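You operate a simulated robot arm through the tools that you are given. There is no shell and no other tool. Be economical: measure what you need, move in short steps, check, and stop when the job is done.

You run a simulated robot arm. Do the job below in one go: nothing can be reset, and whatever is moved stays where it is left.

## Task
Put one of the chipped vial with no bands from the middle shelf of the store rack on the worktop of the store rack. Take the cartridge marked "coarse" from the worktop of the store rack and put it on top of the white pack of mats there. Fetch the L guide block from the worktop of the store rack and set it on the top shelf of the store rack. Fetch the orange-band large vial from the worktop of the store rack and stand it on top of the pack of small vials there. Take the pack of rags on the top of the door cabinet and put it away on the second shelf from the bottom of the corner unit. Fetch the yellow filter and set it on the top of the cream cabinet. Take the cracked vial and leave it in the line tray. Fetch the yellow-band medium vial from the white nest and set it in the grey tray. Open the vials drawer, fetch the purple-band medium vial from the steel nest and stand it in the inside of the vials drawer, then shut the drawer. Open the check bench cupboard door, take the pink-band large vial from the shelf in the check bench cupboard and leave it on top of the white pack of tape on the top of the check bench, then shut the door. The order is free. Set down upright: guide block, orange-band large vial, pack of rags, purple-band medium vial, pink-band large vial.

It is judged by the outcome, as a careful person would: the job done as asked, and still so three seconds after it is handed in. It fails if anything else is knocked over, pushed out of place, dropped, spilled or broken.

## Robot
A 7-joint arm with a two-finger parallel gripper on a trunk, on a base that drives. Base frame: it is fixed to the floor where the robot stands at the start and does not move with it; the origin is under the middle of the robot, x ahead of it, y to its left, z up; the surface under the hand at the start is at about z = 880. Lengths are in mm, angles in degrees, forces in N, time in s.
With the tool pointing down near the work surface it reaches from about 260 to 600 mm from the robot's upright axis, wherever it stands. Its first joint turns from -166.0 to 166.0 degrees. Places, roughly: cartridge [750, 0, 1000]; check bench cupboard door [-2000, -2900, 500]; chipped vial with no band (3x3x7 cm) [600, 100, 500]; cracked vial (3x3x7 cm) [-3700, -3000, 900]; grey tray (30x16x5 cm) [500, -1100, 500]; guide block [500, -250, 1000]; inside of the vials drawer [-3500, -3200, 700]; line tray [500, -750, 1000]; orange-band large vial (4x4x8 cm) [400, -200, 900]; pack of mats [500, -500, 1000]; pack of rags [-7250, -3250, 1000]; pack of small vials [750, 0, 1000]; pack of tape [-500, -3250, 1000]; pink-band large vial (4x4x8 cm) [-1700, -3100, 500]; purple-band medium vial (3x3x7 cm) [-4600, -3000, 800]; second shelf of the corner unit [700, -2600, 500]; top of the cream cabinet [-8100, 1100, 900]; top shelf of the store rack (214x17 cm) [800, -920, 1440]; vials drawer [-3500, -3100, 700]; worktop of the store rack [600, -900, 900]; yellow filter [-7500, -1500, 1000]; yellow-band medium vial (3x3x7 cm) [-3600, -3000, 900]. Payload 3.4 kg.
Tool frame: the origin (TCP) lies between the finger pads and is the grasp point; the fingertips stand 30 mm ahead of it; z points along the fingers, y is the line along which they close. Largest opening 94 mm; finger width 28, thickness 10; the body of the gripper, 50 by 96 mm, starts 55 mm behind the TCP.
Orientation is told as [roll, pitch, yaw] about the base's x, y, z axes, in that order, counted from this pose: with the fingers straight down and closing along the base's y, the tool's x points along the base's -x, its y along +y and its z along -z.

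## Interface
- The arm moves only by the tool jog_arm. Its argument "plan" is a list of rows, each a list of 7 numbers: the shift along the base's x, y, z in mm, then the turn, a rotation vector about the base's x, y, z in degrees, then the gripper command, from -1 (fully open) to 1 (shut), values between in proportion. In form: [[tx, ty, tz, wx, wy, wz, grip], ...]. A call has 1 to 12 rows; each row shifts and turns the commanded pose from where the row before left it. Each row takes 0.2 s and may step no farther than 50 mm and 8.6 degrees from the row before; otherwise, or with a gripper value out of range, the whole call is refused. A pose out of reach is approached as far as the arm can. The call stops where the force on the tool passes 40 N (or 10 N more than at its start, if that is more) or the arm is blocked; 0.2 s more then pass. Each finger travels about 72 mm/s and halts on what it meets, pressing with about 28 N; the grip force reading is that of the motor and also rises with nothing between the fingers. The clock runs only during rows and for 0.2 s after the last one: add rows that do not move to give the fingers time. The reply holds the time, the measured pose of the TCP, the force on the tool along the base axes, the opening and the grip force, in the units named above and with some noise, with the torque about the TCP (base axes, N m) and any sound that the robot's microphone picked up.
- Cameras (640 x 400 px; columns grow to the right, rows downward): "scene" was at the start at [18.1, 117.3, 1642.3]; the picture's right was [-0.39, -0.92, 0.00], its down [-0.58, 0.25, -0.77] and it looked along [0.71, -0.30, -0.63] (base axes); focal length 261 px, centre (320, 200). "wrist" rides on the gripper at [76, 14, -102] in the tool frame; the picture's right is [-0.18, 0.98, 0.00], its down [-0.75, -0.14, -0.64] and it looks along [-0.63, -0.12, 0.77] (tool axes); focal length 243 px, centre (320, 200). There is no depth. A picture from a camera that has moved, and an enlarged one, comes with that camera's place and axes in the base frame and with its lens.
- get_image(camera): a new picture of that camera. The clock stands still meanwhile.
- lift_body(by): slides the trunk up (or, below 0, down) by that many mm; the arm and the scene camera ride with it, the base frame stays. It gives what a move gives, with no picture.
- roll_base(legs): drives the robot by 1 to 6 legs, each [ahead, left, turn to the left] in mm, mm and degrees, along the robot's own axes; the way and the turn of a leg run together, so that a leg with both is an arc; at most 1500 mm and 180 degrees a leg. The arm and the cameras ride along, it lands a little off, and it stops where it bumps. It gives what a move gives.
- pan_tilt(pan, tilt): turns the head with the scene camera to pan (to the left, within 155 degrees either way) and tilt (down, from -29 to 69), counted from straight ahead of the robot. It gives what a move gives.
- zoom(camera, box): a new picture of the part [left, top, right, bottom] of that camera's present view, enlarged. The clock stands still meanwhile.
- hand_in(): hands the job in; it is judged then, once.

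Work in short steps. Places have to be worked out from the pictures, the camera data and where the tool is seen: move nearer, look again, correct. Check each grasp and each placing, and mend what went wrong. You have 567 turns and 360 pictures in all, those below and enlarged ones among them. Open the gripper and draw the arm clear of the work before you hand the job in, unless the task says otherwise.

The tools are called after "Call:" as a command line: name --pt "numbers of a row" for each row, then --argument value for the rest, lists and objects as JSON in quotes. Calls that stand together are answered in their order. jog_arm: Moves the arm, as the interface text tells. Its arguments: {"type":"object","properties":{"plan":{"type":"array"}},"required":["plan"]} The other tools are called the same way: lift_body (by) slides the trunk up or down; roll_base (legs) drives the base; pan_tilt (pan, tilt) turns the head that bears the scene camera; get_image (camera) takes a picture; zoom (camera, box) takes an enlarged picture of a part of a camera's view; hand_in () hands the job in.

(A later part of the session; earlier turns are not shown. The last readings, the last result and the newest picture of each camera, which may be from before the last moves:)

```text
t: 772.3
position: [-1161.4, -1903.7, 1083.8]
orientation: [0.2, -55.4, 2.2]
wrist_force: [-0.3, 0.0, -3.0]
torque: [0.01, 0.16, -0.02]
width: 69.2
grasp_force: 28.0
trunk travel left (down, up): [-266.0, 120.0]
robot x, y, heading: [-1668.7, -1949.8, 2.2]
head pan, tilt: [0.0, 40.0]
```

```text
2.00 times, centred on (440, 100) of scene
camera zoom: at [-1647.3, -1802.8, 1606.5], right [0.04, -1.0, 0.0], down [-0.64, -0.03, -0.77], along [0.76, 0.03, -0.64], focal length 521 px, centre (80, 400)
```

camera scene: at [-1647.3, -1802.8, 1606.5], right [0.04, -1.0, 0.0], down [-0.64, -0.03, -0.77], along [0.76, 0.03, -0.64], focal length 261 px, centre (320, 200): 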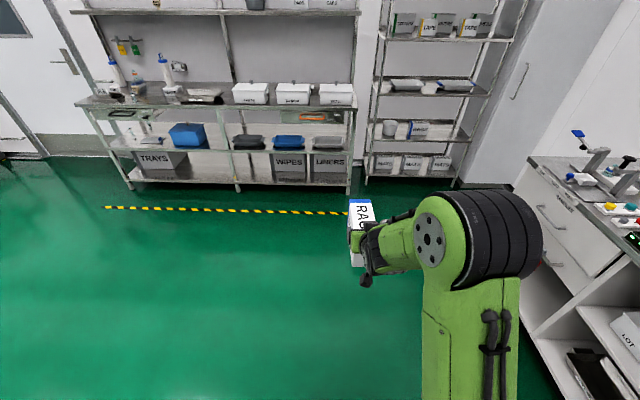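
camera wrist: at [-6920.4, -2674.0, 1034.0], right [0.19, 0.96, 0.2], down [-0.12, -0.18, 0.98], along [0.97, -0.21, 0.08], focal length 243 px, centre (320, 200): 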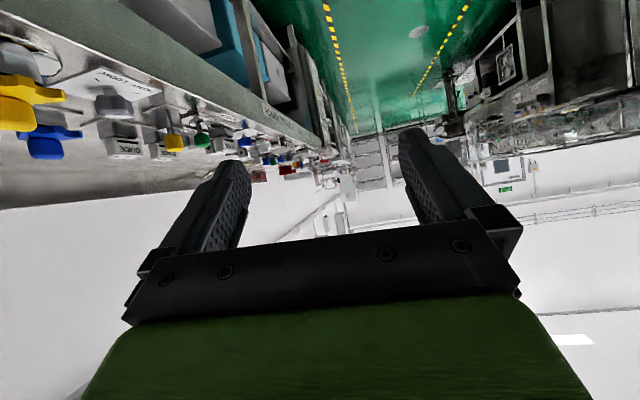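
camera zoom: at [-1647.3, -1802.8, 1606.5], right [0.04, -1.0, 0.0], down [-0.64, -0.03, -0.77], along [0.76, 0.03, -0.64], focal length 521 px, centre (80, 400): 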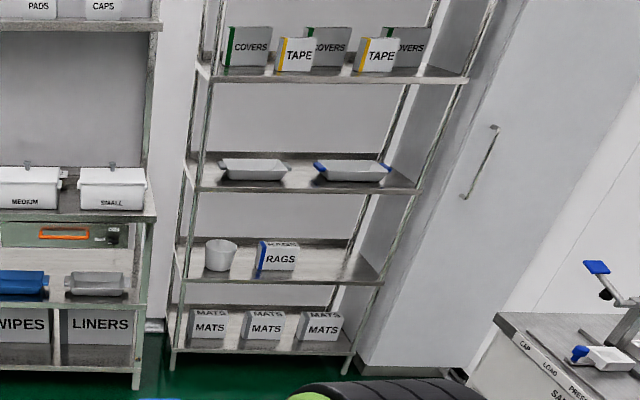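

Second shelf from the bottom (z≈500, front edge x≈532) has free room right of the existing pack (y≈-2760…-3030). I drive up beside it.

Call:
roll_base --legs '[[0, 0, -2.2], [1450, 0, 0], [150, 0, 0], [0, -620, 0]]'

Call:
get_image --camera "scene"

```text
t: 782.3
position: [392.3, -2201.4, 1081.3]
orientation: [2.8, -54.9, -0.8]
wrist_force: [-1.9, 12.9, -4.3]
torque: [0.71, 0.52, 1.74]
width: 90.2
grasp_force: 28.6
trunk travel left (down, up): [-266.0, 120.0]
robot x, y, heading: [-111.8, -2242.7, -1.2]
head pan, tilt: [0.0, 40.0]
stopped in leg 4: the force on the tool passed its limit at 52 N (the readings are from after the stop); the commanded pose is now the measured one
```

```text
87 pictures are left
camera scene: at [-83.1, -2093.0, 1606.7], right [-0.02, -1.0, 0.0], down [-0.64, 0.02, -0.77], along [0.77, -0.02, -0.64], focal length 261 px, centre (320, 200)
```

scene: 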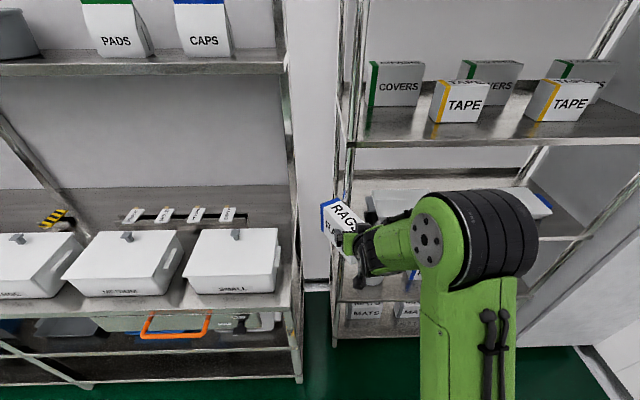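

The pack's tip touched the unit's post and twisted in the grip. I stop and look closely.

Call:
zoom --camera "scene" --box '[300, 170, 420, 300]'

Call:
get_image --camera "wrist"

```text
3.08 times, centred on (360, 235) of scene
camera zoom: at [-83.1, -2093.0, 1606.7], right [-0.02, -1.0, 0.0], down [-0.64, 0.02, -0.77], along [0.77, -0.02, -0.64], focal length 802 px, centre (197, 92)
```

zoom: 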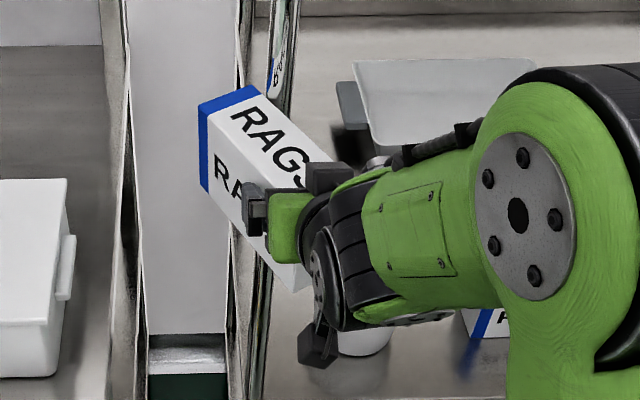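

```text
85 pictures are left
camera wrist: at [263.7, -2190.5, 1079.2], right [0.08, 0.98, 0.18], down [-0.08, -0.17, 0.98], along [0.99, -0.09, 0.07], focal length 243 px, centre (320, 200)
```

wrist: 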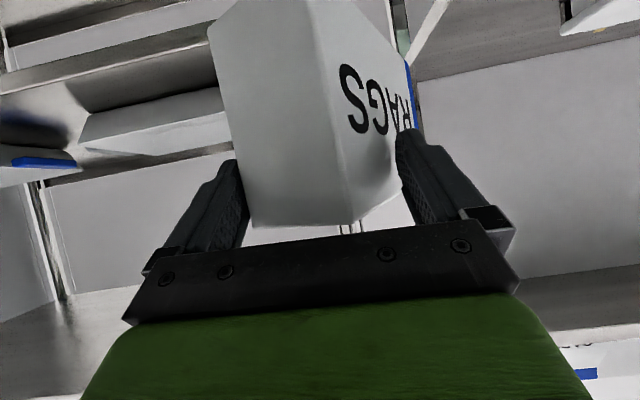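

I back straight away from the post and see whether the pack squares itself in the grip.

Call:
roll_base --legs '[[-60, 20, 0], [-250, 0, 0]]'

Call:
jog_arm --pt "0 0 0 0 0 0 1" --pt "0 0 0 0 0 0 1" --pt "0 0 0 0 0 0 1"

Call:
get_image --camera "wrist"

Call:
zoom --camera "scene" --box '[220, 100, 540, 360]'

```text
t: 784.7
position: [85.7, -2180.8, 1082.9]
orientation: [2.0, -55.1, -1.3]
wrist_force: [0.1, -1.4, -3.5]
torque: [0.01, 0.21, 0.01]
width: 70.1
grasp_force: 28.1
trunk travel left (down, up): [-266.0, 120.0]
robot x, y, heading: [-419.2, -2211.4, -2.0]
head pan, tilt: [0.0, 40.0]
```

```text
t: 785.5
position: [86.2, -2180.2, 1082.6]
orientation: [1.9, -55.0, -1.3]
wrist_force: [0.6, -0.6, -3.1]
torque: [-0.02, 0.25, 0.01]
width: 69.9
grasp_force: 28.1
trunk travel left (down, up): [-266.0, 120.0]
robot x, y, heading: [-422.9, -2208.3, -2.0]
head pan, tilt: [0.0, 40.0]
```

```text
84 pictures are left
camera wrist: at [-42.9, -2167.3, 1079.7], right [0.1, 0.98, 0.17], down [-0.09, -0.16, 0.98], along [0.99, -0.11, 0.07], focal length 243 px, centre (320, 200)
```

wrist: 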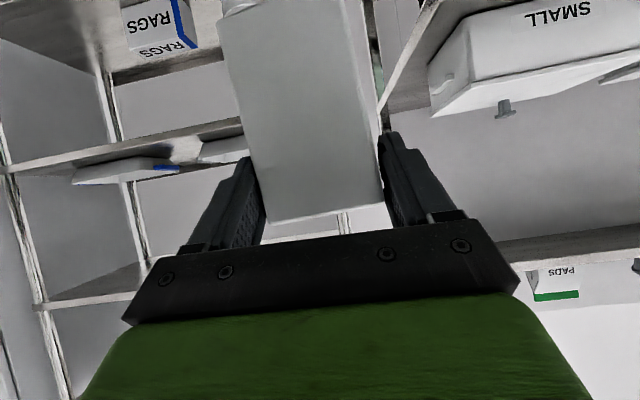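

```text
1.54 times, centred on (380, 230) of scene
camera zoom: at [-389.8, -2061.2, 1606.6], right [-0.03, -1.0, 0.0], down [-0.64, 0.02, -0.77], along [0.77, -0.03, -0.64], focal length 401 px, centre (228, 154)
```

zoom: 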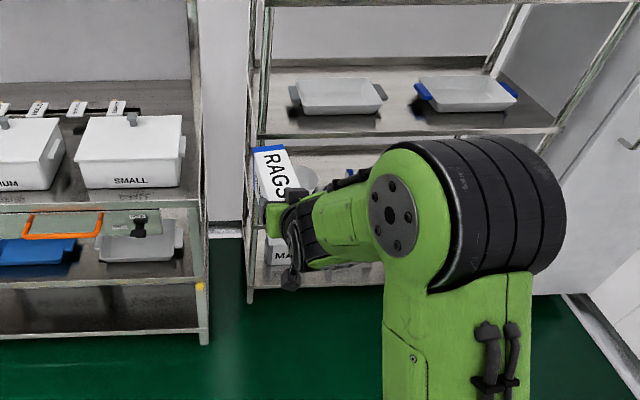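

The pack has squared itself in the grip. I shift south first, then lower to shelf height while still outside the unit.

Call:
roll_base --legs '[[0, -345, 2]]'

Call:
lift_body --by -264

Call:
jog_arm --pt "0 -30 -35 0 0 0 1" --pt "0 -30 -35 0 0 0 1" --pt "0 -30 -35 0 0 0 1" --pt "0 -30 -35 0 0 0 1" --pt "0 -30 -35 0 0 0 1" --pt "0 -30 -35 0 0 0 1" --pt "0 -30 0 0 0 0 1" --pt "0 -30 0 0 0 0 1" --pt "0 0 0 0 0 0 1"

Call:
get_image --camera "scene"

```text
t: 787.7
position: [78.0, -2514.3, 1083.2]
orientation: [2.0, -54.9, 0.4]
wrist_force: [0.3, -0.5, -2.8]
torque: [0.02, 0.23, 0.03]
width: 69.6
grasp_force: 27.8
trunk travel left (down, up): [-266.0, 120.0]
robot x, y, heading: [-421.6, -2560.4, -0.2]
head pan, tilt: [0.0, 40.0]
```

```text
t: 790.4
position: [76.8, -2514.5, 820.3]
orientation: [1.9, -55.0, 0.6]
wrist_force: [0.3, -0.3, -3.6]
torque: [0.0, 0.24, 0.01]
width: 69.7
grasp_force: 27.1
trunk travel left (down, up): [-2.0, 384.0]
robot x, y, heading: [-430.3, -2561.8, -0.2]
head pan, tilt: [0.0, 40.0]
```

```text
t: 792.4
position: [79.8, -2751.6, 609.3]
orientation: [2.0, -55.0, 0.5]
wrist_force: [-1.1, -1.4, -3.7]
torque: [-0.04, 0.23, 0.0]
width: 69.7
grasp_force: 28.7
trunk travel left (down, up): [-2.0, 384.0]
robot x, y, heading: [-425.9, -2565.2, -0.2]
head pan, tilt: [0.0, 40.0]
```

```text
82 pictures are left
camera scene: at [-401.5, -2410.2, 1343.7], right [0.0, -1.0, 0.0], down [-0.64, 0.0, -0.77], along [0.77, 0.0, -0.64], focal length 261 px, centre (320, 200)
```

scene: 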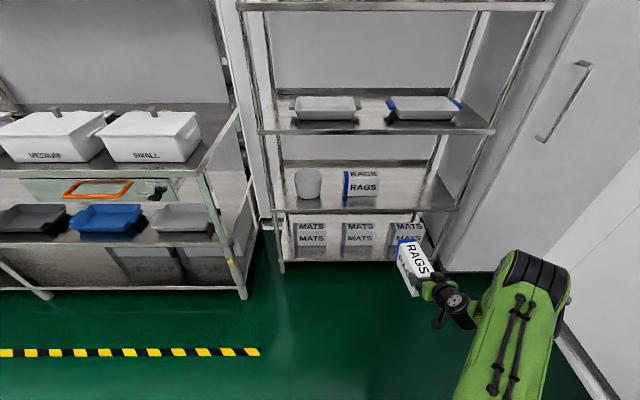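

Call:
zoom --camera "scene" --box '[380, 220, 480, 340]'

```text
3.33 times, centred on (430, 280) of scene
camera zoom: at [-401.5, -2410.2, 1343.7], right [0.0, -1.0, 0.0], down [-0.64, 0.0, -0.77], along [0.77, 0.0, -0.64], focal length 869 px, centre (-47, -67)
```

zoom: 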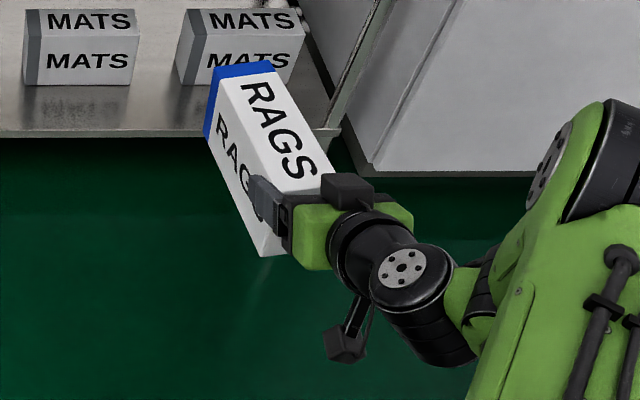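

The pack droops ~15° and sits near the fingertips after the bump. I gently pitch the hand up ~15° to level it and raise slightly.

Call:
jog_arm --pt "0 0 8 0 -3 0 1" --pt "0 0 8 0 -3 0 1" --pt "0 0 8 0 -3 0 1" --pt "0 0 8 0 -3 0 1" --pt "0 0 8 0 -3 0 1" --pt "0 0 0 0 0 0 1"

Call:
get_image --camera "wrist"

```text
t: 793.8
position: [77.6, -2752.4, 650.5]
orientation: [1.5, -69.9, 0.9]
wrist_force: [1.1, 0.8, -3.1]
torque: [-0.01, 0.29, -0.01]
width: 69.5
grasp_force: 28.3
trunk travel left (down, up): [-2.0, 384.0]
robot x, y, heading: [-426.8, -2560.6, -0.6]
head pan, tilt: [0.0, 40.0]
```

```text
80 pictures are left
camera wrist: at [-46.2, -2743.2, 614.4], right [0.02, 0.98, 0.18], down [-0.34, -0.16, 0.93], along [0.94, -0.08, 0.33], focal length 243 px, centre (320, 200)
```

wrist: 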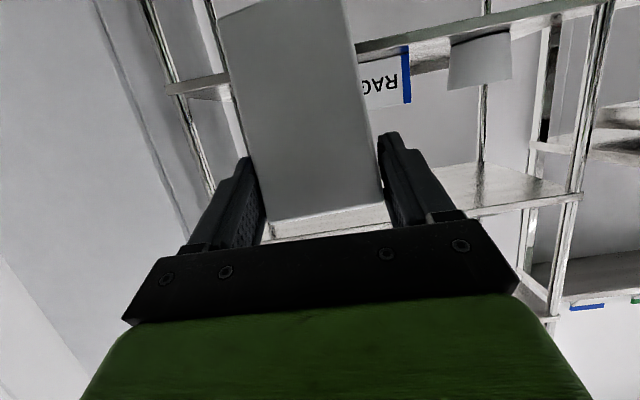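

Same relative hold, now level. I shift right to y≈-2880 and drive in with margin above the shelf.

Call:
jog_arm --pt "0 -30 0 0 0 0 1" --pt "0 -30 0 0 0 0 1" --pt "0 -30 0 0 0 0 1" --pt "0 -30 0 0 0 0 1" --pt "0 0 0 0 0 0 1"

Call:
roll_base --legs '[[260, 0, 0]]'

Call:
get_image --camera "scene"

```text
t: 795.0
position: [78.4, -2873.5, 649.2]
orientation: [1.6, -70.0, 0.9]
wrist_force: [0.0, 0.1, -2.1]
torque: [-0.03, 0.23, 0.0]
width: 69.2
grasp_force: 27.6
trunk travel left (down, up): [-2.0, 384.0]
robot x, y, heading: [-428.8, -2560.3, -0.1]
head pan, tilt: [0.0, 40.0]
```

```text
t: 796.9
position: [339.5, -2873.0, 650.0]
orientation: [1.7, -69.9, 1.0]
wrist_force: [-0.3, -0.2, -2.6]
torque: [-0.03, 0.24, 0.01]
width: 69.4
grasp_force: 28.2
trunk travel left (down, up): [-2.0, 384.0]
robot x, y, heading: [-169.8, -2559.3, -0.2]
head pan, tilt: [0.0, 40.0]
```

```text
79 pictures are left
camera scene: at [-141.6, -2410.8, 1343.7], right [0.0, -1.0, 0.0], down [-0.64, 0.0, -0.77], along [0.77, 0.0, -0.64], focal length 261 px, centre (320, 200)
```

scene: 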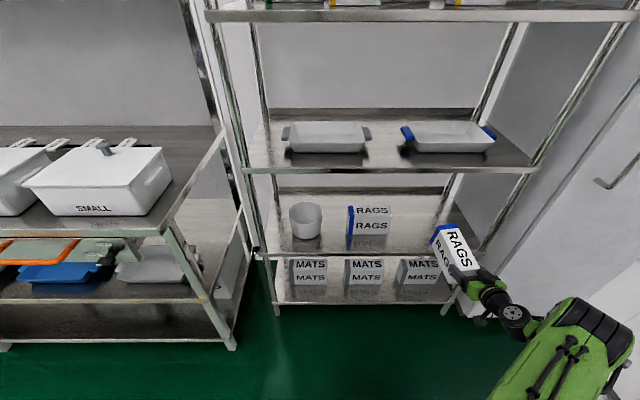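

Clear entry. I drive in 215 more and check.

Call:
roll_base --legs '[[215, 0, 0]]'

Call:
zoom --camera "scene" --box '[320, 160, 640, 400]'

Call:
get_image --camera "wrist"

```text
t: 798.6
position: [556.3, -2872.5, 648.8]
orientation: [1.7, -69.9, 0.9]
wrist_force: [0.5, -0.9, -2.6]
torque: [-0.02, 0.27, 0.01]
width: 69.6
grasp_force: 28.0
trunk travel left (down, up): [-2.0, 384.0]
robot x, y, heading: [50.6, -2560.2, -0.2]
head pan, tilt: [0.0, 40.0]
```

```text
1.67 times, centred on (480, 280) of scene
camera zoom: at [76.1, -2411.2, 1343.7], right [0.0, -1.0, 0.0], down [-0.64, 0.0, -0.77], along [0.77, 0.0, -0.64], focal length 434 px, centre (53, 67)
```

zoom: 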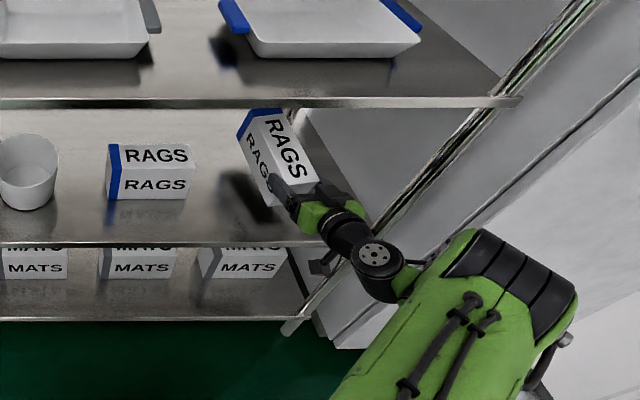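

```text
77 pictures are left
camera wrist: at [433.3, -2863.9, 612.8], right [0.02, 0.98, 0.18], down [-0.34, -0.16, 0.93], along [0.94, -0.08, 0.33], focal length 243 px, centre (320, 200)
```

wrist: 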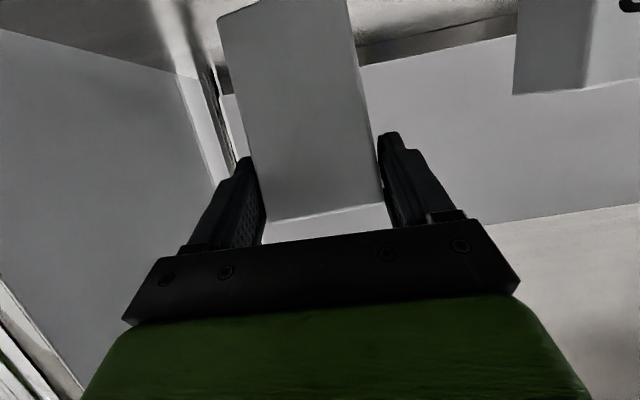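

The pack is over the shelf, clear of neighbours. I lower in small steps watching the force.

Call:
jog_arm --pt "0 0 -10 0 0 0 1" --pt "0 0 -10 0 0 0 1" --pt "0 0 -8 0 0 0 1" --pt "0 0 0 0 0 0 1"

Call:
jog_arm --pt "0 0 -5 0 0 0 1" --pt "0 0 -5 0 0 0 1" --pt "0 0 0 0 0 0 1"

Call:
jog_arm --pt "0 0 -4 0 0 0 1" --pt "0 0 -4 0 0 0 1" --pt "0 0 0 0 0 0 1"

```text
t: 799.6
position: [555.9, -2873.8, 620.3]
orientation: [1.7, -70.0, 0.9]
wrist_force: [0.3, 0.0, -2.8]
torque: [-0.02, 0.27, 0.02]
width: 69.4
grasp_force: 27.9
trunk travel left (down, up): [-2.0, 384.0]
robot x, y, heading: [51.7, -2561.3, -0.3]
head pan, tilt: [0.0, 40.0]
```

```text
t: 800.4
position: [555.7, -2874.9, 615.3]
orientation: [1.2, -70.4, 1.2]
wrist_force: [-1.4, -3.7, 18.2]
torque: [0.17, 0.1, -0.03]
width: 69.4
grasp_force: 28.1
trunk travel left (down, up): [-2.0, 384.0]
robot x, y, heading: [49.1, -2560.0, -0.3]
head pan, tilt: [0.0, 40.0]
```

```text
t: 801.2
position: [557.3, -2872.6, 606.4]
orientation: [1.0, -70.5, 1.3]
wrist_force: [-0.3, -10.2, 29.4]
torque: [-0.03, -0.11, -0.04]
width: 69.1
grasp_force: 27.9
trunk travel left (down, up): [-2.0, 384.0]
robot x, y, heading: [52.1, -2565.2, -0.4]
head pan, tilt: [0.0, 40.0]
```

Call:
zoom --camera "scene" --box '[400, 190, 540, 310]'

Call:
get_image --camera "wrist"

```text
3.33 times, centred on (470, 250) of scene
camera zoom: at [72.3, -2410.3, 1343.7], right [0.0, -1.0, 0.0], down [-0.64, 0.0, -0.77], along [0.77, 0.0, -0.64], focal length 869 px, centre (-180, 33)
```

zoom: 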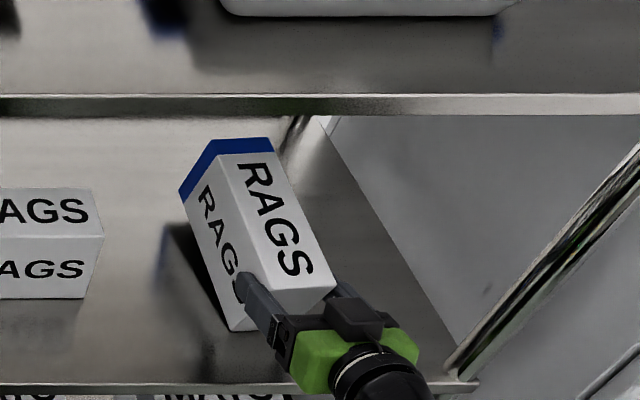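

```text
75 pictures are left
camera wrist: at [433.6, -2864.1, 569.6], right [0.02, 0.98, 0.18], down [-0.35, -0.16, 0.92], along [0.94, -0.08, 0.34], focal length 243 px, centre (320, 200)
```

wrist: 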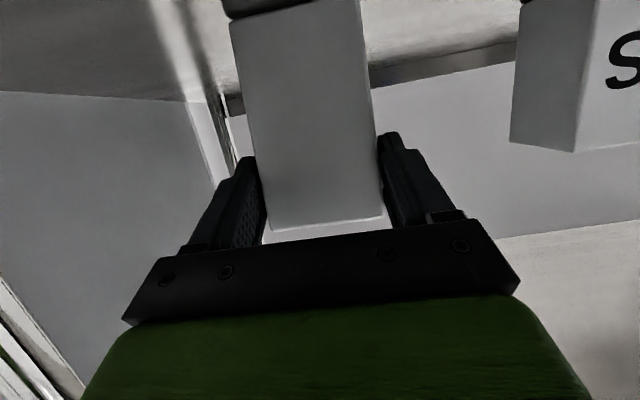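

The near bottom edge touches first and the far end is slightly high. I tip the hand nose-down by 5° to lay it flat.

Call:
jog_arm --pt "0 0 1 0 2.5 0 1" --pt "0 0 1 0 2.5 0 1" --pt "0 0 0 0 0 0 1"

Call:
zoom --camera "scene" --box '[400, 190, 540, 310]'

```text
t: 802.0
position: [557.9, -2870.1, 605.4]
orientation: [2.0, -65.1, 0.7]
wrist_force: [6.0, 1.1, 14.8]
torque: [0.02, -0.55, 0.01]
width: 69.0
grasp_force: 28.0
trunk travel left (down, up): [-2.0, 384.0]
robot x, y, heading: [49.9, -2562.0, -0.2]
head pan, tilt: [0.0, 40.0]
```

```text
3.33 times, centred on (470, 250) of scene
camera zoom: at [74.6, -2409.9, 1343.6], right [0.0, -1.0, 0.0], down [-0.64, 0.0, -0.77], along [0.77, 0.0, -0.64], focal length 869 px, centre (-180, 33)
```

zoom: 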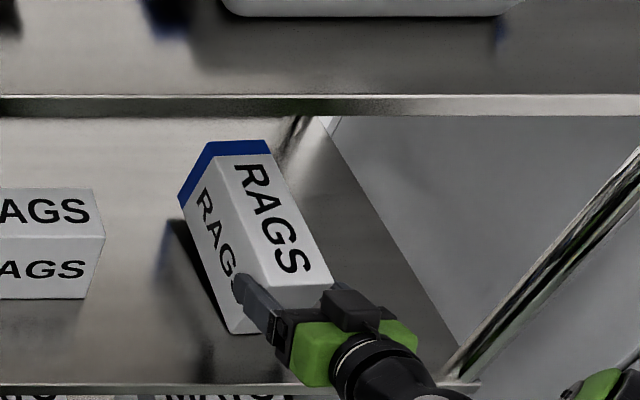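

The torque shows the far end now bears too, so it lies flat. I ease up slightly and open.

Call:
jog_arm --pt "0 0 1 0 -1 0 1" --pt "0 0 0 0 0 0 0.2" --pt "0 0 0 0 0 0 -0.4" --pt "0 0 0 0 0 0 -0.9" --pt "0 0 0 0 0 0 -0.9"

Call:
zoom --camera "scene" --box '[400, 190, 540, 310]'

```text
t: 803.2
position: [556.2, -2873.9, 605.2]
orientation: [1.8, -66.0, 0.8]
wrist_force: [-0.3, 0.8, -0.9]
torque: [0.01, 0.0, 0.0]
width: 89.5
grasp_force: 0.1
trunk travel left (down, up): [-2.0, 384.0]
robot x, y, heading: [52.5, -2563.2, 0.2]
head pan, tilt: [0.0, 40.0]
```

```text
3.33 times, centred on (470, 250) of scene
camera zoom: at [75.4, -2411.1, 1343.7], right [0.0, -1.0, 0.0], down [-0.64, 0.0, -0.77], along [0.77, 0.0, -0.64], focal length 869 px, centre (-180, 33)
```

zoom: 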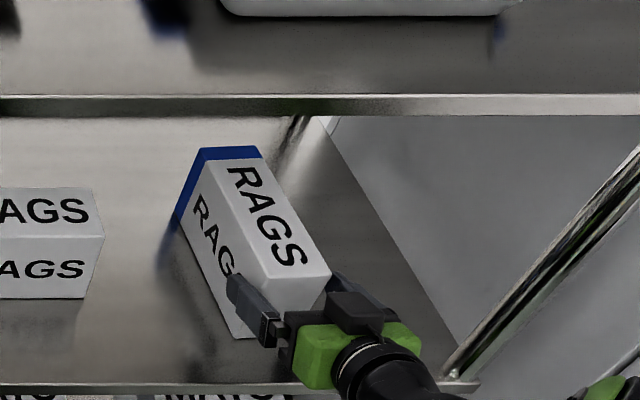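

Flat and upright on the shelf. I back straight out.

Call:
roll_base --legs '[[-120, 0, 0], [-200, 0, 0]]'

Call:
get_image --camera "scene"

```text
t: 805.6
position: [242.0, -2875.2, 606.3]
orientation: [1.8, -66.0, 0.6]
wrist_force: [-0.6, -0.5, -0.7]
torque: [0.06, -0.01, -0.01]
width: 89.3
grasp_force: 0.1
trunk travel left (down, up): [-2.0, 384.0]
robot x, y, heading: [-264.6, -2561.4, -0.4]
head pan, tilt: [0.0, 40.0]
```

```text
72 pictures are left
camera scene: at [-238.3, -2409.8, 1343.7], right [-0.01, -1.0, 0.0], down [-0.64, 0.0, -0.77], along [0.77, 0.0, -0.64], focal length 261 px, centre (320, 200)
```

scene: 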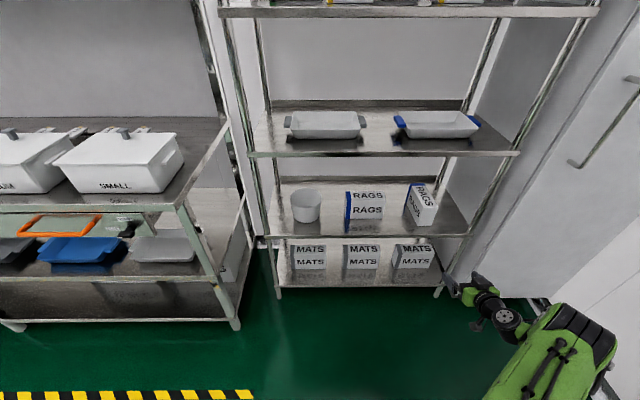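

RAGS is on the right shelf. Next the yellow-band vial: I recentre the arm, pitch it to 45°, and drive back to the MEDIUM nest.

Call:
jog_arm --pt "0 45 30 0 7 0 -1" --pt "0 45 30 0 7 0 -1" --pt "0 45 30 0 7 0 -1" --pt "0 45 30 0 0 0 -1" --pt "0 45 30 0 0 0 -1" --pt "0 45 30 0 0 0 -1" --pt "0 0 0 0 0 0 -1"

Call:
lift_body --by 300

Call:
roll_base --legs '[[0, 330, 0], [-1500, 0, 0], [-1500, 0, 0], [-330, 0, 0], [0, 0, -90]]'

Call:
get_image --camera "scene"

```text
refused: row 1 steps farther than a row can; nothing moved
```

```text
t: 808.6
position: [241.5, -2874.1, 904.8]
orientation: [1.7, -66.0, 0.5]
wrist_force: [-0.2, 0.5, 0.4]
torque: [-0.02, -0.01, 0.02]
width: 89.5
grasp_force: 0.0
trunk travel left (down, up): [-302.0, 84.0]
robot x, y, heading: [-265.7, -2560.9, -0.4]
head pan, tilt: [0.0, 40.0]
```

```text
t: 830.3
position: [-3888.2, -2646.0, 905.8]
orientation: [1.7, -65.9, -91.1]
wrist_force: [-0.7, 0.2, 0.1]
torque: [-0.01, 0.02, 0.01]
width: 89.5
grasp_force: 0.1
trunk travel left (down, up): [-302.0, 84.0]
robot x, y, heading: [-3560.6, -2152.5, -92.0]
head pan, tilt: [0.0, 40.0]
```

```text
71 pictures are left
camera scene: at [-3409.5, -2182.7, 1642.8], right [-1.0, 0.04, 0.0], down [0.02, 0.64, -0.77], along [-0.03, -0.77, -0.64], focal length 261 px, centre (320, 200)
```

scene: 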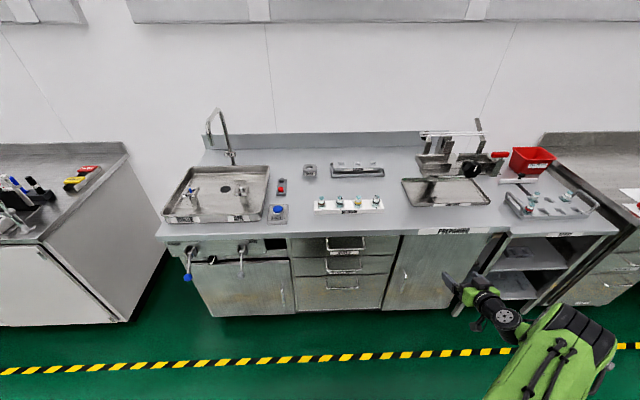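

I recentre the hand and pitch it to 45° here.

Call:
jog_arm --pt "45 0 15 7 0 0 -1" --pt "45 0 15 7 0 0 -1" --pt "45 0 15 7 0 0 -1" --pt "45 0 15 0 0 0 -1" --pt "45 0 15 0 0 0 -1" --pt "45 0 15 0 0 0 -1" --pt "30 0 15 0 0 0 -1" --pt "0 0 0 0 0 0 -1"

Call:
get_image --camera "wrist"

Call:
zoom --camera "scene" --box '[300, 170, 400, 240]'

```text
t: 832.1
position: [-3589.0, -2648.2, 1013.3]
orientation: [1.2, -45.0, -90.6]
wrist_force: [0.2, -1.3, 0.3]
torque: [0.03, 0.02, 0.01]
width: 93.9
grasp_force: 0.0
trunk travel left (down, up): [-302.0, 84.0]
robot x, y, heading: [-3557.4, -2152.9, -92.3]
head pan, tilt: [0.0, 40.0]
```

```text
70 pictures are left
camera wrist: at [-3576.2, -2522.5, 1031.6], right [0.98, -0.13, 0.14], down [-0.16, -0.08, 0.98], along [-0.11, -0.99, -0.1], focal length 243 px, centre (320, 200)
```

wrist: 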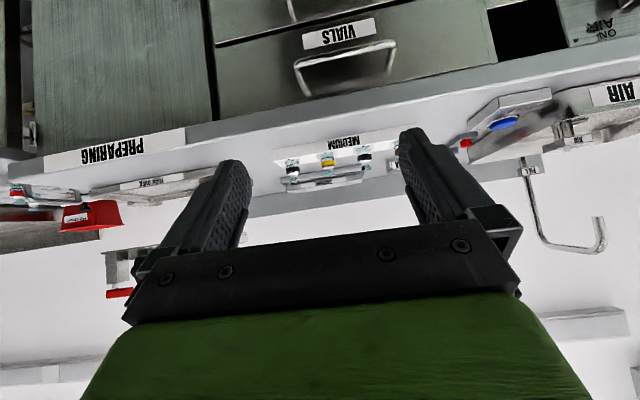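

```text
5.71 times, centred on (350, 205) of scene
camera zoom: at [-3410.2, -2183.2, 1642.9], right [-1.0, 0.04, 0.0], down [0.02, 0.64, -0.77], along [-0.03, -0.77, -0.64], focal length 1490 px, centre (149, 171)
```

zoom: 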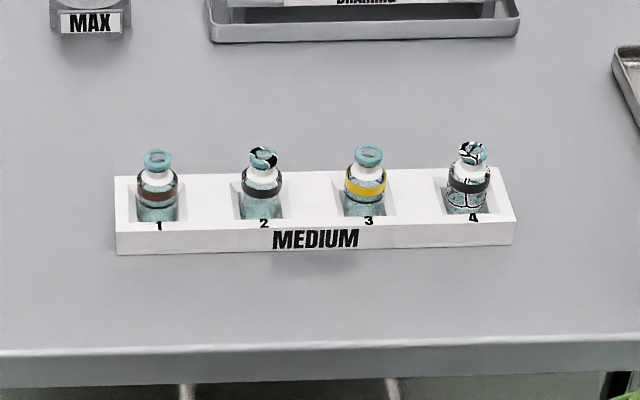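

Yellow vial: axis ≈(-3610,-3060), top z≈927. I square the heading, drive in and line up before it.

Call:
roll_base --legs '[[0, 0, 2.2], [300, -38, 0]]'

Call:
get_image --camera "wrist"

Call:
zoom --camera "scene" --box '[300, 150, 460, 290]'

```text
t: 834.5
position: [-3607.7, -2946.0, 1011.5]
orientation: [1.2, -45.0, -88.6]
wrist_force: [0.0, -0.2, -0.3]
torque: [0.04, 0.02, 0.01]
width: 94.1
grasp_force: 0.0
trunk travel left (down, up): [-302.0, 84.0]
robot x, y, heading: [-3598.0, -2447.5, -90.1]
head pan, tilt: [0.0, 40.0]
```

```text
68 pictures are left
camera wrist: at [-3599.9, -2818.8, 1031.2], right [0.99, -0.09, 0.14], down [-0.15, -0.09, 0.98], along [-0.08, -0.99, -0.1], focal length 243 px, centre (320, 200)
```

wrist: 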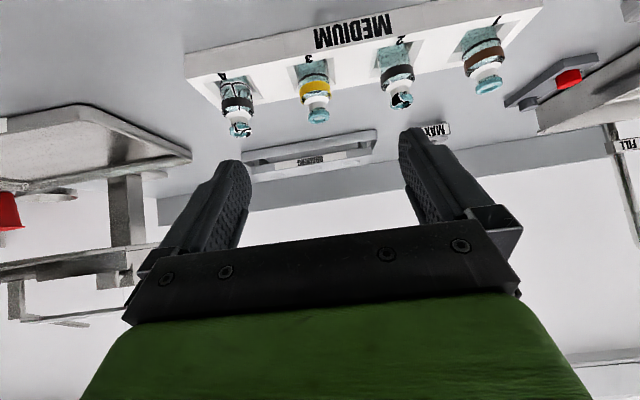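

```text
2.86 times, centred on (380, 220) of scene
camera zoom: at [-3445.5, -2474.1, 1642.8], right [-1.0, 0.0, 0.0], down [0.0, 0.64, -0.77], along [0.0, -0.77, -0.64], focal length 745 px, centre (149, 143)
```

zoom: 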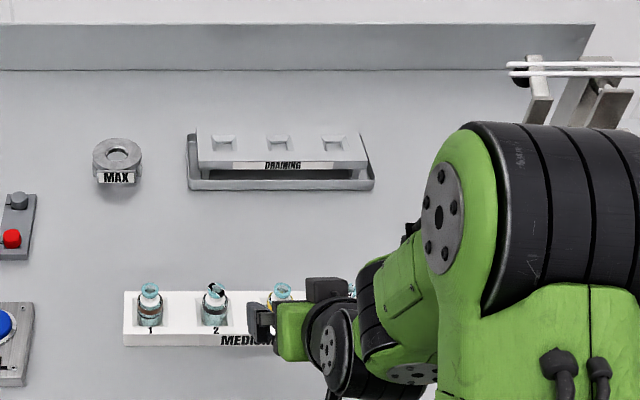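

A straight move along the tool axis reaches the grasp. I advance most of the way and check.

Call:
jog_arm --pt "0 -25 -24 0 0 0 -0.3" --pt "0 -25 -24 0 0 0 -0.3" --pt "1 -25 -24 0 0 0 -0.3" --pt "0 0 0 0 0 0 -0.3"

Call:
get_image --camera "wrist"

```text
t: 835.5
position: [-3606.7, -3020.8, 938.7]
orientation: [1.1, -45.1, -88.6]
wrist_force: [-0.1, -0.4, 0.2]
torque: [0.03, -0.01, -0.01]
width: 60.9
grasp_force: 0.1
trunk travel left (down, up): [-302.0, 84.0]
robot x, y, heading: [-3597.7, -2447.5, -90.1]
head pan, tilt: [0.0, 40.0]
```

```text
66 pictures are left
camera wrist: at [-3598.2, -2894.6, 958.3], right [0.99, -0.09, 0.14], down [-0.15, -0.08, 0.98], along [-0.08, -0.99, -0.1], focal length 243 px, centre (320, 200)
```

wrist: 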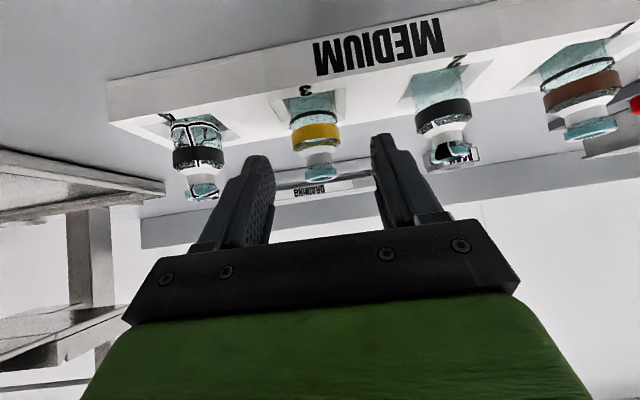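

Aligned. Final approach and close.

Call:
jog_arm --pt "-1 -14 -15 0 0 0 -0.3" --pt "0 -13 -14 0 0 0 -0.3" --pt "0 0 0 0 0 0 0.1" --pt "0 0 0 0 0 0 0.3" --pt "0 0 0 0 0 0 1" --pt "0 0 0 0 0 0 1" --pt "0 0 0 0 0 0 1"

Call:
jog_arm --pt "0 0 10 0 0 0 1" --pt "0 0 25 0 0 0 1" --pt "0 0 45 0 0 0 1" --pt "0 0 0 0 0 0 1"

Call:
get_image --camera "wrist"

```text
t: 837.1
position: [-3605.9, -3047.4, 914.6]
orientation: [1.1, -45.4, -88.7]
wrist_force: [4.1, -0.8, 25.3]
torque: [-0.36, 0.43, 0.01]
width: 28.2
grasp_force: 27.4
trunk travel left (down, up): [-302.0, 84.0]
robot x, y, heading: [-3595.8, -2445.7, -90.1]
head pan, tilt: [0.0, 40.0]
```

```text
t: 838.1
position: [-3610.3, -3050.3, 991.2]
orientation: [1.2, -44.9, -88.6]
wrist_force: [0.6, 0.0, 0.0]
torque: [0.0, 0.0, -0.01]
width: 28.2
grasp_force: 28.2
trunk travel left (down, up): [-302.0, 84.0]
robot x, y, heading: [-3595.3, -2445.3, -90.0]
head pan, tilt: [0.0, 40.0]
```

```text
65 pictures are left
camera wrist: at [-3601.1, -2923.2, 1010.4], right [0.99, -0.09, 0.14], down [-0.15, -0.09, 0.98], along [-0.08, -0.99, -0.1], focal length 243 px, centre (320, 200)
```

wrist: 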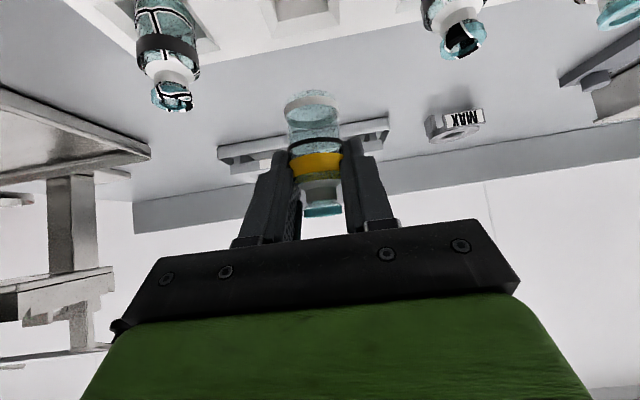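

Yellow vial is lifted out. I back off and drive to the store rack's grey tray.

Call:
roll_base --legs '[[-240, 0, 0], [0, 0, 90], [1500, 0, 0], [1500, 0, 0], [100, 0, 0], [0, 1080, 0]]'

Call:
lift_body --by -300

Call:
pan_tilt --pan 0 --tilt 35

Call:
get_image --camera "scene"

```text
t: 863.7
position: [111.0, -1134.8, 991.6]
orientation: [1.1, -44.9, 1.8]
wrist_force: [0.2, 0.5, -0.2]
torque: [-0.03, 0.04, -0.03]
width: 28.1
grasp_force: 27.7
trunk travel left (down, up): [-302.0, 84.0]
robot x, y, heading: [-490.3, -1124.0, 0.6]
head pan, tilt: [0.0, 40.0]
```

```text
t: 866.7
position: [111.1, -1136.4, 692.9]
orientation: [1.2, -45.1, 1.8]
wrist_force: [0.1, -0.8, -0.2]
torque: [-0.02, -0.01, -0.01]
width: 28.1
grasp_force: 28.1
trunk travel left (down, up): [-2.0, 384.0]
robot x, y, heading: [-493.6, -1128.3, 0.2]
head pan, tilt: [0.0, 40.0]
```

```text
t: 867.3
position: [111.0, -1136.6, 692.1]
orientation: [1.2, -44.9, 1.8]
wrist_force: [0.2, 0.1, -0.1]
torque: [0.01, 0.0, 0.0]
width: 28.2
grasp_force: 28.1
trunk travel left (down, up): [-2.0, 384.0]
robot x, y, heading: [-494.9, -1126.3, 0.4]
head pan, tilt: [0.0, 35.0]
```

```text
64 pictures are left
camera scene: at [-465.8, -976.3, 1351.2], right [0.01, -1.0, 0.0], down [-0.57, 0.0, -0.82], along [0.82, 0.01, -0.57], focal length 261 px, centre (320, 200)
```

scene: 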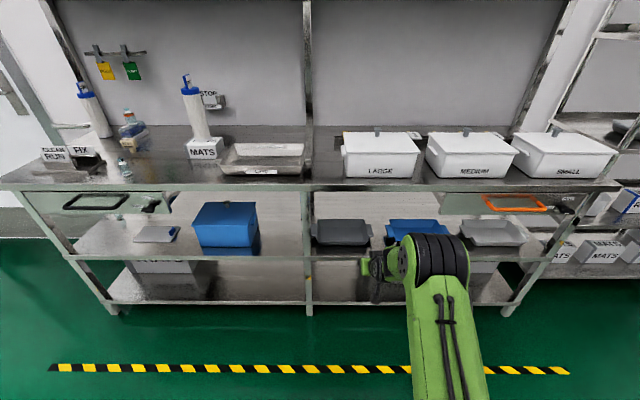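

The dark grey tray is centred near (465,-1080) on the middle shelf. I lower the hand, then drive in under the worktop.

Call:
jog_arm --pt "0 15 -35 0 0 0 1" --pt "0 15 -35 0 0 0 1" --pt "0 15 -30 0 0 0 1" --pt "0 0 0 0 0 0 1"

Call:
roll_base --legs '[[200, 0, 0]]'

Call:
get_image --camera "wrist"

Call:
get_image --camera "scene"

```text
t: 868.3
position: [107.7, -1090.9, 592.6]
orientation: [1.1, -44.9, 1.8]
wrist_force: [-0.2, 0.6, -0.5]
torque: [0.0, -0.03, 0.01]
width: 27.7
grasp_force: 27.8
trunk travel left (down, up): [-2.0, 384.0]
robot x, y, heading: [-490.4, -1127.0, 0.3]
head pan, tilt: [0.0, 35.0]
```

```text
t: 869.9
position: [301.7, -1089.5, 592.3]
orientation: [1.1, -45.0, 1.7]
wrist_force: [-0.1, 0.8, 0.5]
torque: [-0.02, -0.03, 0.0]
width: 27.9
grasp_force: 28.4
trunk travel left (down, up): [-2.0, 384.0]
robot x, y, heading: [-301.3, -1124.0, 0.2]
head pan, tilt: [0.0, 35.0]
```

```text
63 pictures are left
camera wrist: at [174.1, -1081.0, 611.6], right [0.09, 0.99, 0.14], down [0.09, -0.15, 0.98], along [0.99, -0.07, -0.1], focal length 243 px, centre (320, 200)
```

wrist: 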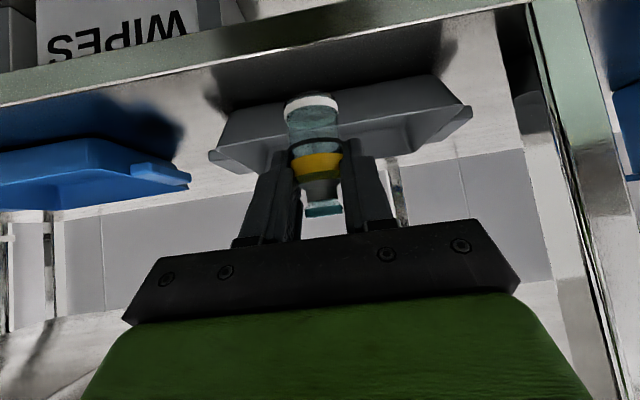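

```text
62 pictures are left
camera scene: at [-273.0, -975.0, 1351.2], right [0.01, -1.0, 0.0], down [-0.57, 0.0, -0.82], along [0.82, 0.01, -0.57], focal length 261 px, centre (320, 200)
```

scene: 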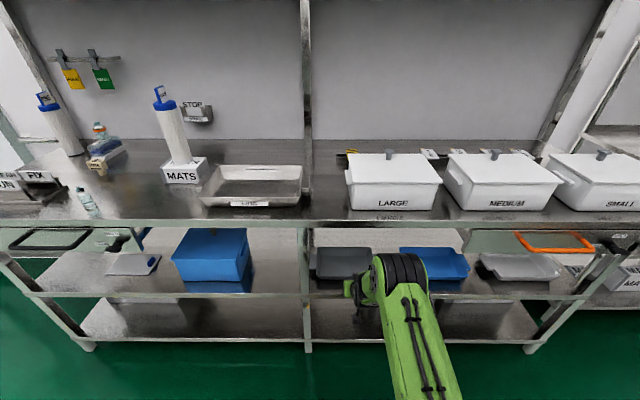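

Tray front rim ≈(392,-1069). I raise slightly to clear the rim, move in to TCP x≈438, and look.

Call:
jog_arm --pt "0 17 22 0 0 0 1" --pt "0 0 0 0 0 0 1"

Call:
roll_base --legs '[[137, 0, 0]]'

Call:
get_image --camera "wrist"

Call:
zoom --camera "scene" --box '[280, 200, 480, 360]'

```text
t: 870.5
position: [300.6, -1071.3, 614.7]
orientation: [1.2, -45.0, 1.7]
wrist_force: [0.5, -0.6, -0.1]
torque: [0.0, -0.02, 0.02]
width: 28.0
grasp_force: 27.4
trunk travel left (down, up): [-2.0, 384.0]
robot x, y, heading: [-302.0, -1125.2, 0.5]
head pan, tilt: [0.0, 35.0]
```

```text
t: 871.8
position: [440.4, -1073.2, 614.0]
orientation: [1.1, -45.0, 1.6]
wrist_force: [0.2, 0.0, 0.6]
torque: [0.0, -0.02, 0.0]
width: 27.8
grasp_force: 28.5
trunk travel left (down, up): [-2.0, 384.0]
robot x, y, heading: [-161.2, -1125.4, 0.2]
head pan, tilt: [0.0, 35.0]
```

```text
61 pictures are left
camera wrist: at [312.1, -1064.2, 633.4], right [0.09, 0.99, 0.14], down [0.09, -0.15, 0.98], along [0.99, -0.07, -0.1], focal length 243 px, centre (320, 200)
```

wrist: 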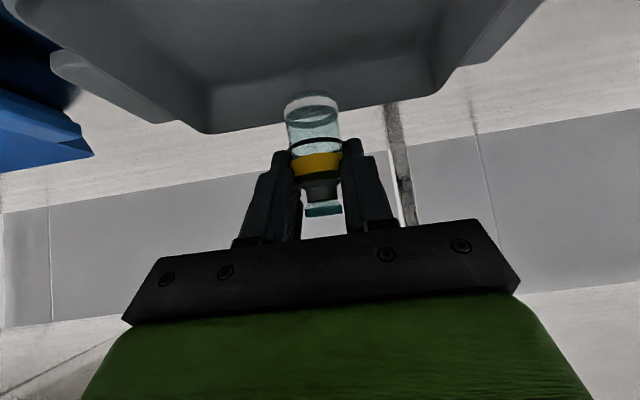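

```text
2.50 times, centred on (380, 280) of scene
camera zoom: at [-134.4, -974.3, 1351.2], right [0.0, -1.0, 0.0], down [-0.57, 0.0, -0.82], along [0.82, 0.0, -0.57], focal length 652 px, centre (170, 0)
```

zoom: 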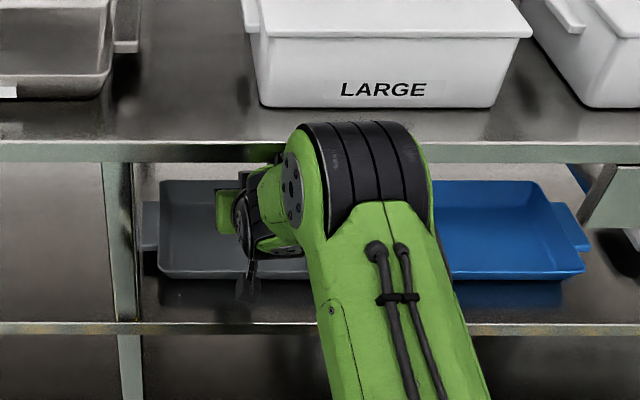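

The vial is over the tray. I lower to contact.

Call:
jog_arm --pt "0 0 -20 0 0 0 1" --pt "0 0 -20 0 0 0 1" --pt "0 0 -12 0 0 0 1" --pt "0 0 -6 0 0 0 1" --pt "0 0 0 0 0 0 1"

Call:
jog_arm --pt "0 0 -4 0 0 0 1" --pt "0 0 -4 0 0 0 1" --pt "0 0 0 0 0 0 1"

Call:
jog_arm --pt "0 0 -3 0 0 0 1" --pt "0 0 -3 0 0 0 1" --pt "0 0 0 0 0 0 1"

```text
t: 873.0
position: [439.7, -1072.6, 555.8]
orientation: [1.0, -45.0, 1.7]
wrist_force: [-0.7, 0.1, -0.3]
torque: [0.0, 0.0, 0.02]
width: 27.8
grasp_force: 27.9
trunk travel left (down, up): [-2.0, 384.0]
robot x, y, heading: [-156.7, -1125.3, 0.1]
head pan, tilt: [0.0, 35.0]
```

```text
t: 873.8
position: [438.7, -1072.3, 548.5]
orientation: [1.2, -45.0, 1.6]
wrist_force: [0.5, 0.4, 0.1]
torque: [-0.02, 0.03, 0.0]
width: 27.9
grasp_force: 27.7
trunk travel left (down, up): [-2.0, 384.0]
robot x, y, heading: [-160.7, -1124.5, 0.4]
head pan, tilt: [0.0, 35.0]
```

```text
t: 874.6
position: [439.1, -1073.7, 541.2]
orientation: [1.0, -45.0, 1.7]
wrist_force: [-0.4, -0.3, -1.1]
torque: [0.01, -0.02, 0.0]
width: 27.8
grasp_force: 27.9
trunk travel left (down, up): [-2.0, 384.0]
robot x, y, heading: [-162.2, -1127.3, 0.3]
head pan, tilt: [0.0, 35.0]
```

Call:
jog_arm --pt "0 0 -2 0 0 0 1" --pt "0 0 -2 0 0 0 1" --pt "0 0 0 0 0 0 1"

Call:
jog_arm --pt "0 0 -2 0 0 0 1" --pt "0 0 -2 0 0 0 1" --pt "0 0 0 0 0 0 1"

Call:
get_image --camera "wrist"

```text
t: 875.4
position: [439.8, -1072.7, 538.3]
orientation: [1.1, -44.9, 1.5]
wrist_force: [0.6, -0.2, 0.2]
torque: [0.0, 0.0, 0.02]
width: 28.0
grasp_force: 28.0
trunk travel left (down, up): [-2.0, 384.0]
robot x, y, heading: [-160.0, -1124.9, -0.0]
head pan, tilt: [0.0, 35.0]
```

```text
t: 876.2
position: [438.3, -1072.7, 535.3]
orientation: [1.1, -45.0, 1.7]
wrist_force: [-0.5, 0.2, -0.2]
torque: [0.02, -0.02, 0.02]
width: 27.6
grasp_force: 27.9
trunk travel left (down, up): [-2.0, 384.0]
robot x, y, heading: [-162.8, -1126.8, 0.0]
head pan, tilt: [0.0, 35.0]
```

```text
59 pictures are left
camera wrist: at [311.1, -1063.9, 553.5], right [0.09, 0.99, 0.14], down [0.09, -0.15, 0.98], along [0.99, -0.07, -0.1], focal length 243 px, centre (320, 200)
```

wrist: 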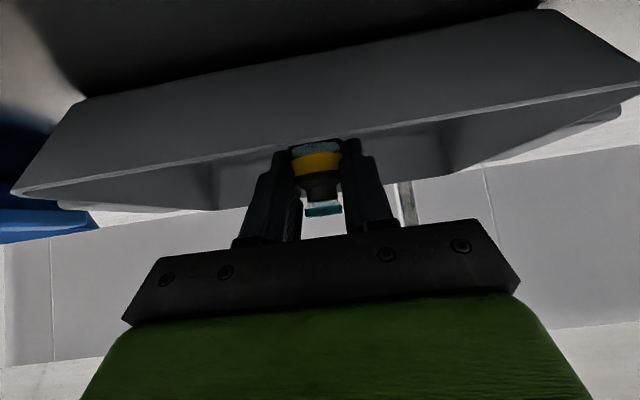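

Call:
jog_arm --pt "0 0 -2 0 0 0 1" --pt "0 0 -2 0 0 0 1" --pt "0 0 0 0 0 0 1"

Call:
jog_arm --pt "0 0 -2 0 0 0 1" --pt "0 0 -2 0 0 0 1" --pt "0 0 0 0 0 0 1"

Call:
jog_arm --pt "0 0 -2 0 0 0 1" --pt "0 0 -2 0 0 0 1" --pt "0 0 0 0 0 0 1"

```text
t: 877.0
position: [439.2, -1072.8, 534.3]
orientation: [1.1, -45.5, 1.6]
wrist_force: [-3.9, 1.8, 21.9]
torque: [-0.02, 0.05, 0.03]
width: 27.6
grasp_force: 27.8
trunk travel left (down, up): [-2.0, 384.0]
robot x, y, heading: [-162.6, -1125.9, -0.0]
head pan, tilt: [0.0, 35.0]
```

```text
t: 877.8
position: [440.3, -1072.9, 529.2]
orientation: [1.2, -45.3, 1.5]
wrist_force: [2.3, 2.4, 20.0]
torque: [0.04, -0.18, 0.05]
width: 27.9
grasp_force: 28.6
trunk travel left (down, up): [-2.0, 384.0]
robot x, y, heading: [-162.3, -1122.0, 0.2]
head pan, tilt: [0.0, 35.0]
```

```text
t: 878.6
position: [439.5, -1073.3, 524.4]
orientation: [1.0, -45.2, 1.7]
wrist_force: [-0.3, 1.3, 24.0]
torque: [-0.06, -0.14, -0.03]
width: 27.9
grasp_force: 27.8
trunk travel left (down, up): [-2.0, 384.0]
robot x, y, heading: [-163.5, -1123.7, 0.0]
head pan, tilt: [0.0, 35.0]
```

Contact. I relieve the load and release.

Call:
jog_arm --pt "0 0 3 0 0 0 1" --pt "0 0 0 0 0 0 0.35" --pt "0 0 0 0 0 0 0.1" --pt "0 0 0 0 0 0 -0.2" --pt "0 0 0 0 0 0 -0.2" --pt "-15 0 17 0 0 0 -0.2" --pt "-25 0 28 0 0 0 -0.2" --pt "-25 0 28 0 0 0 -0.2"

Call:
get_image --camera "wrist"

```text
t: 880.4
position: [375.0, -1073.6, 600.8]
orientation: [1.2, -45.0, 1.6]
wrist_force: [0.3, -0.4, -0.1]
torque: [0.0, 0.03, 0.01]
width: 56.5
grasp_force: 0.1
trunk travel left (down, up): [-2.0, 384.0]
robot x, y, heading: [-156.5, -1122.9, 0.3]
head pan, tilt: [0.0, 35.0]
```

```text
58 pictures are left
camera wrist: at [246.1, -1064.7, 619.2], right [0.09, 0.99, 0.14], down [0.09, -0.15, 0.98], along [0.99, -0.07, -0.1], focal length 243 px, centre (320, 200)
```

wrist: 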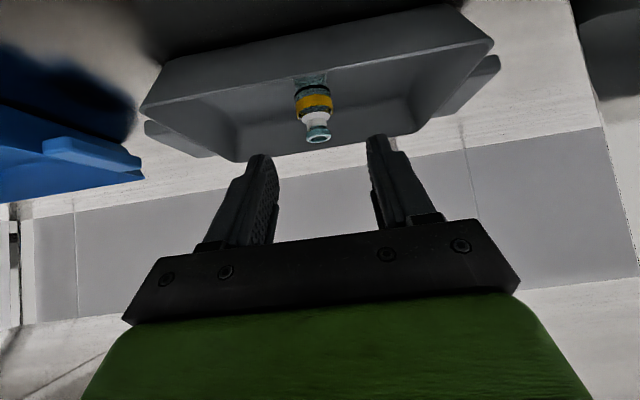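

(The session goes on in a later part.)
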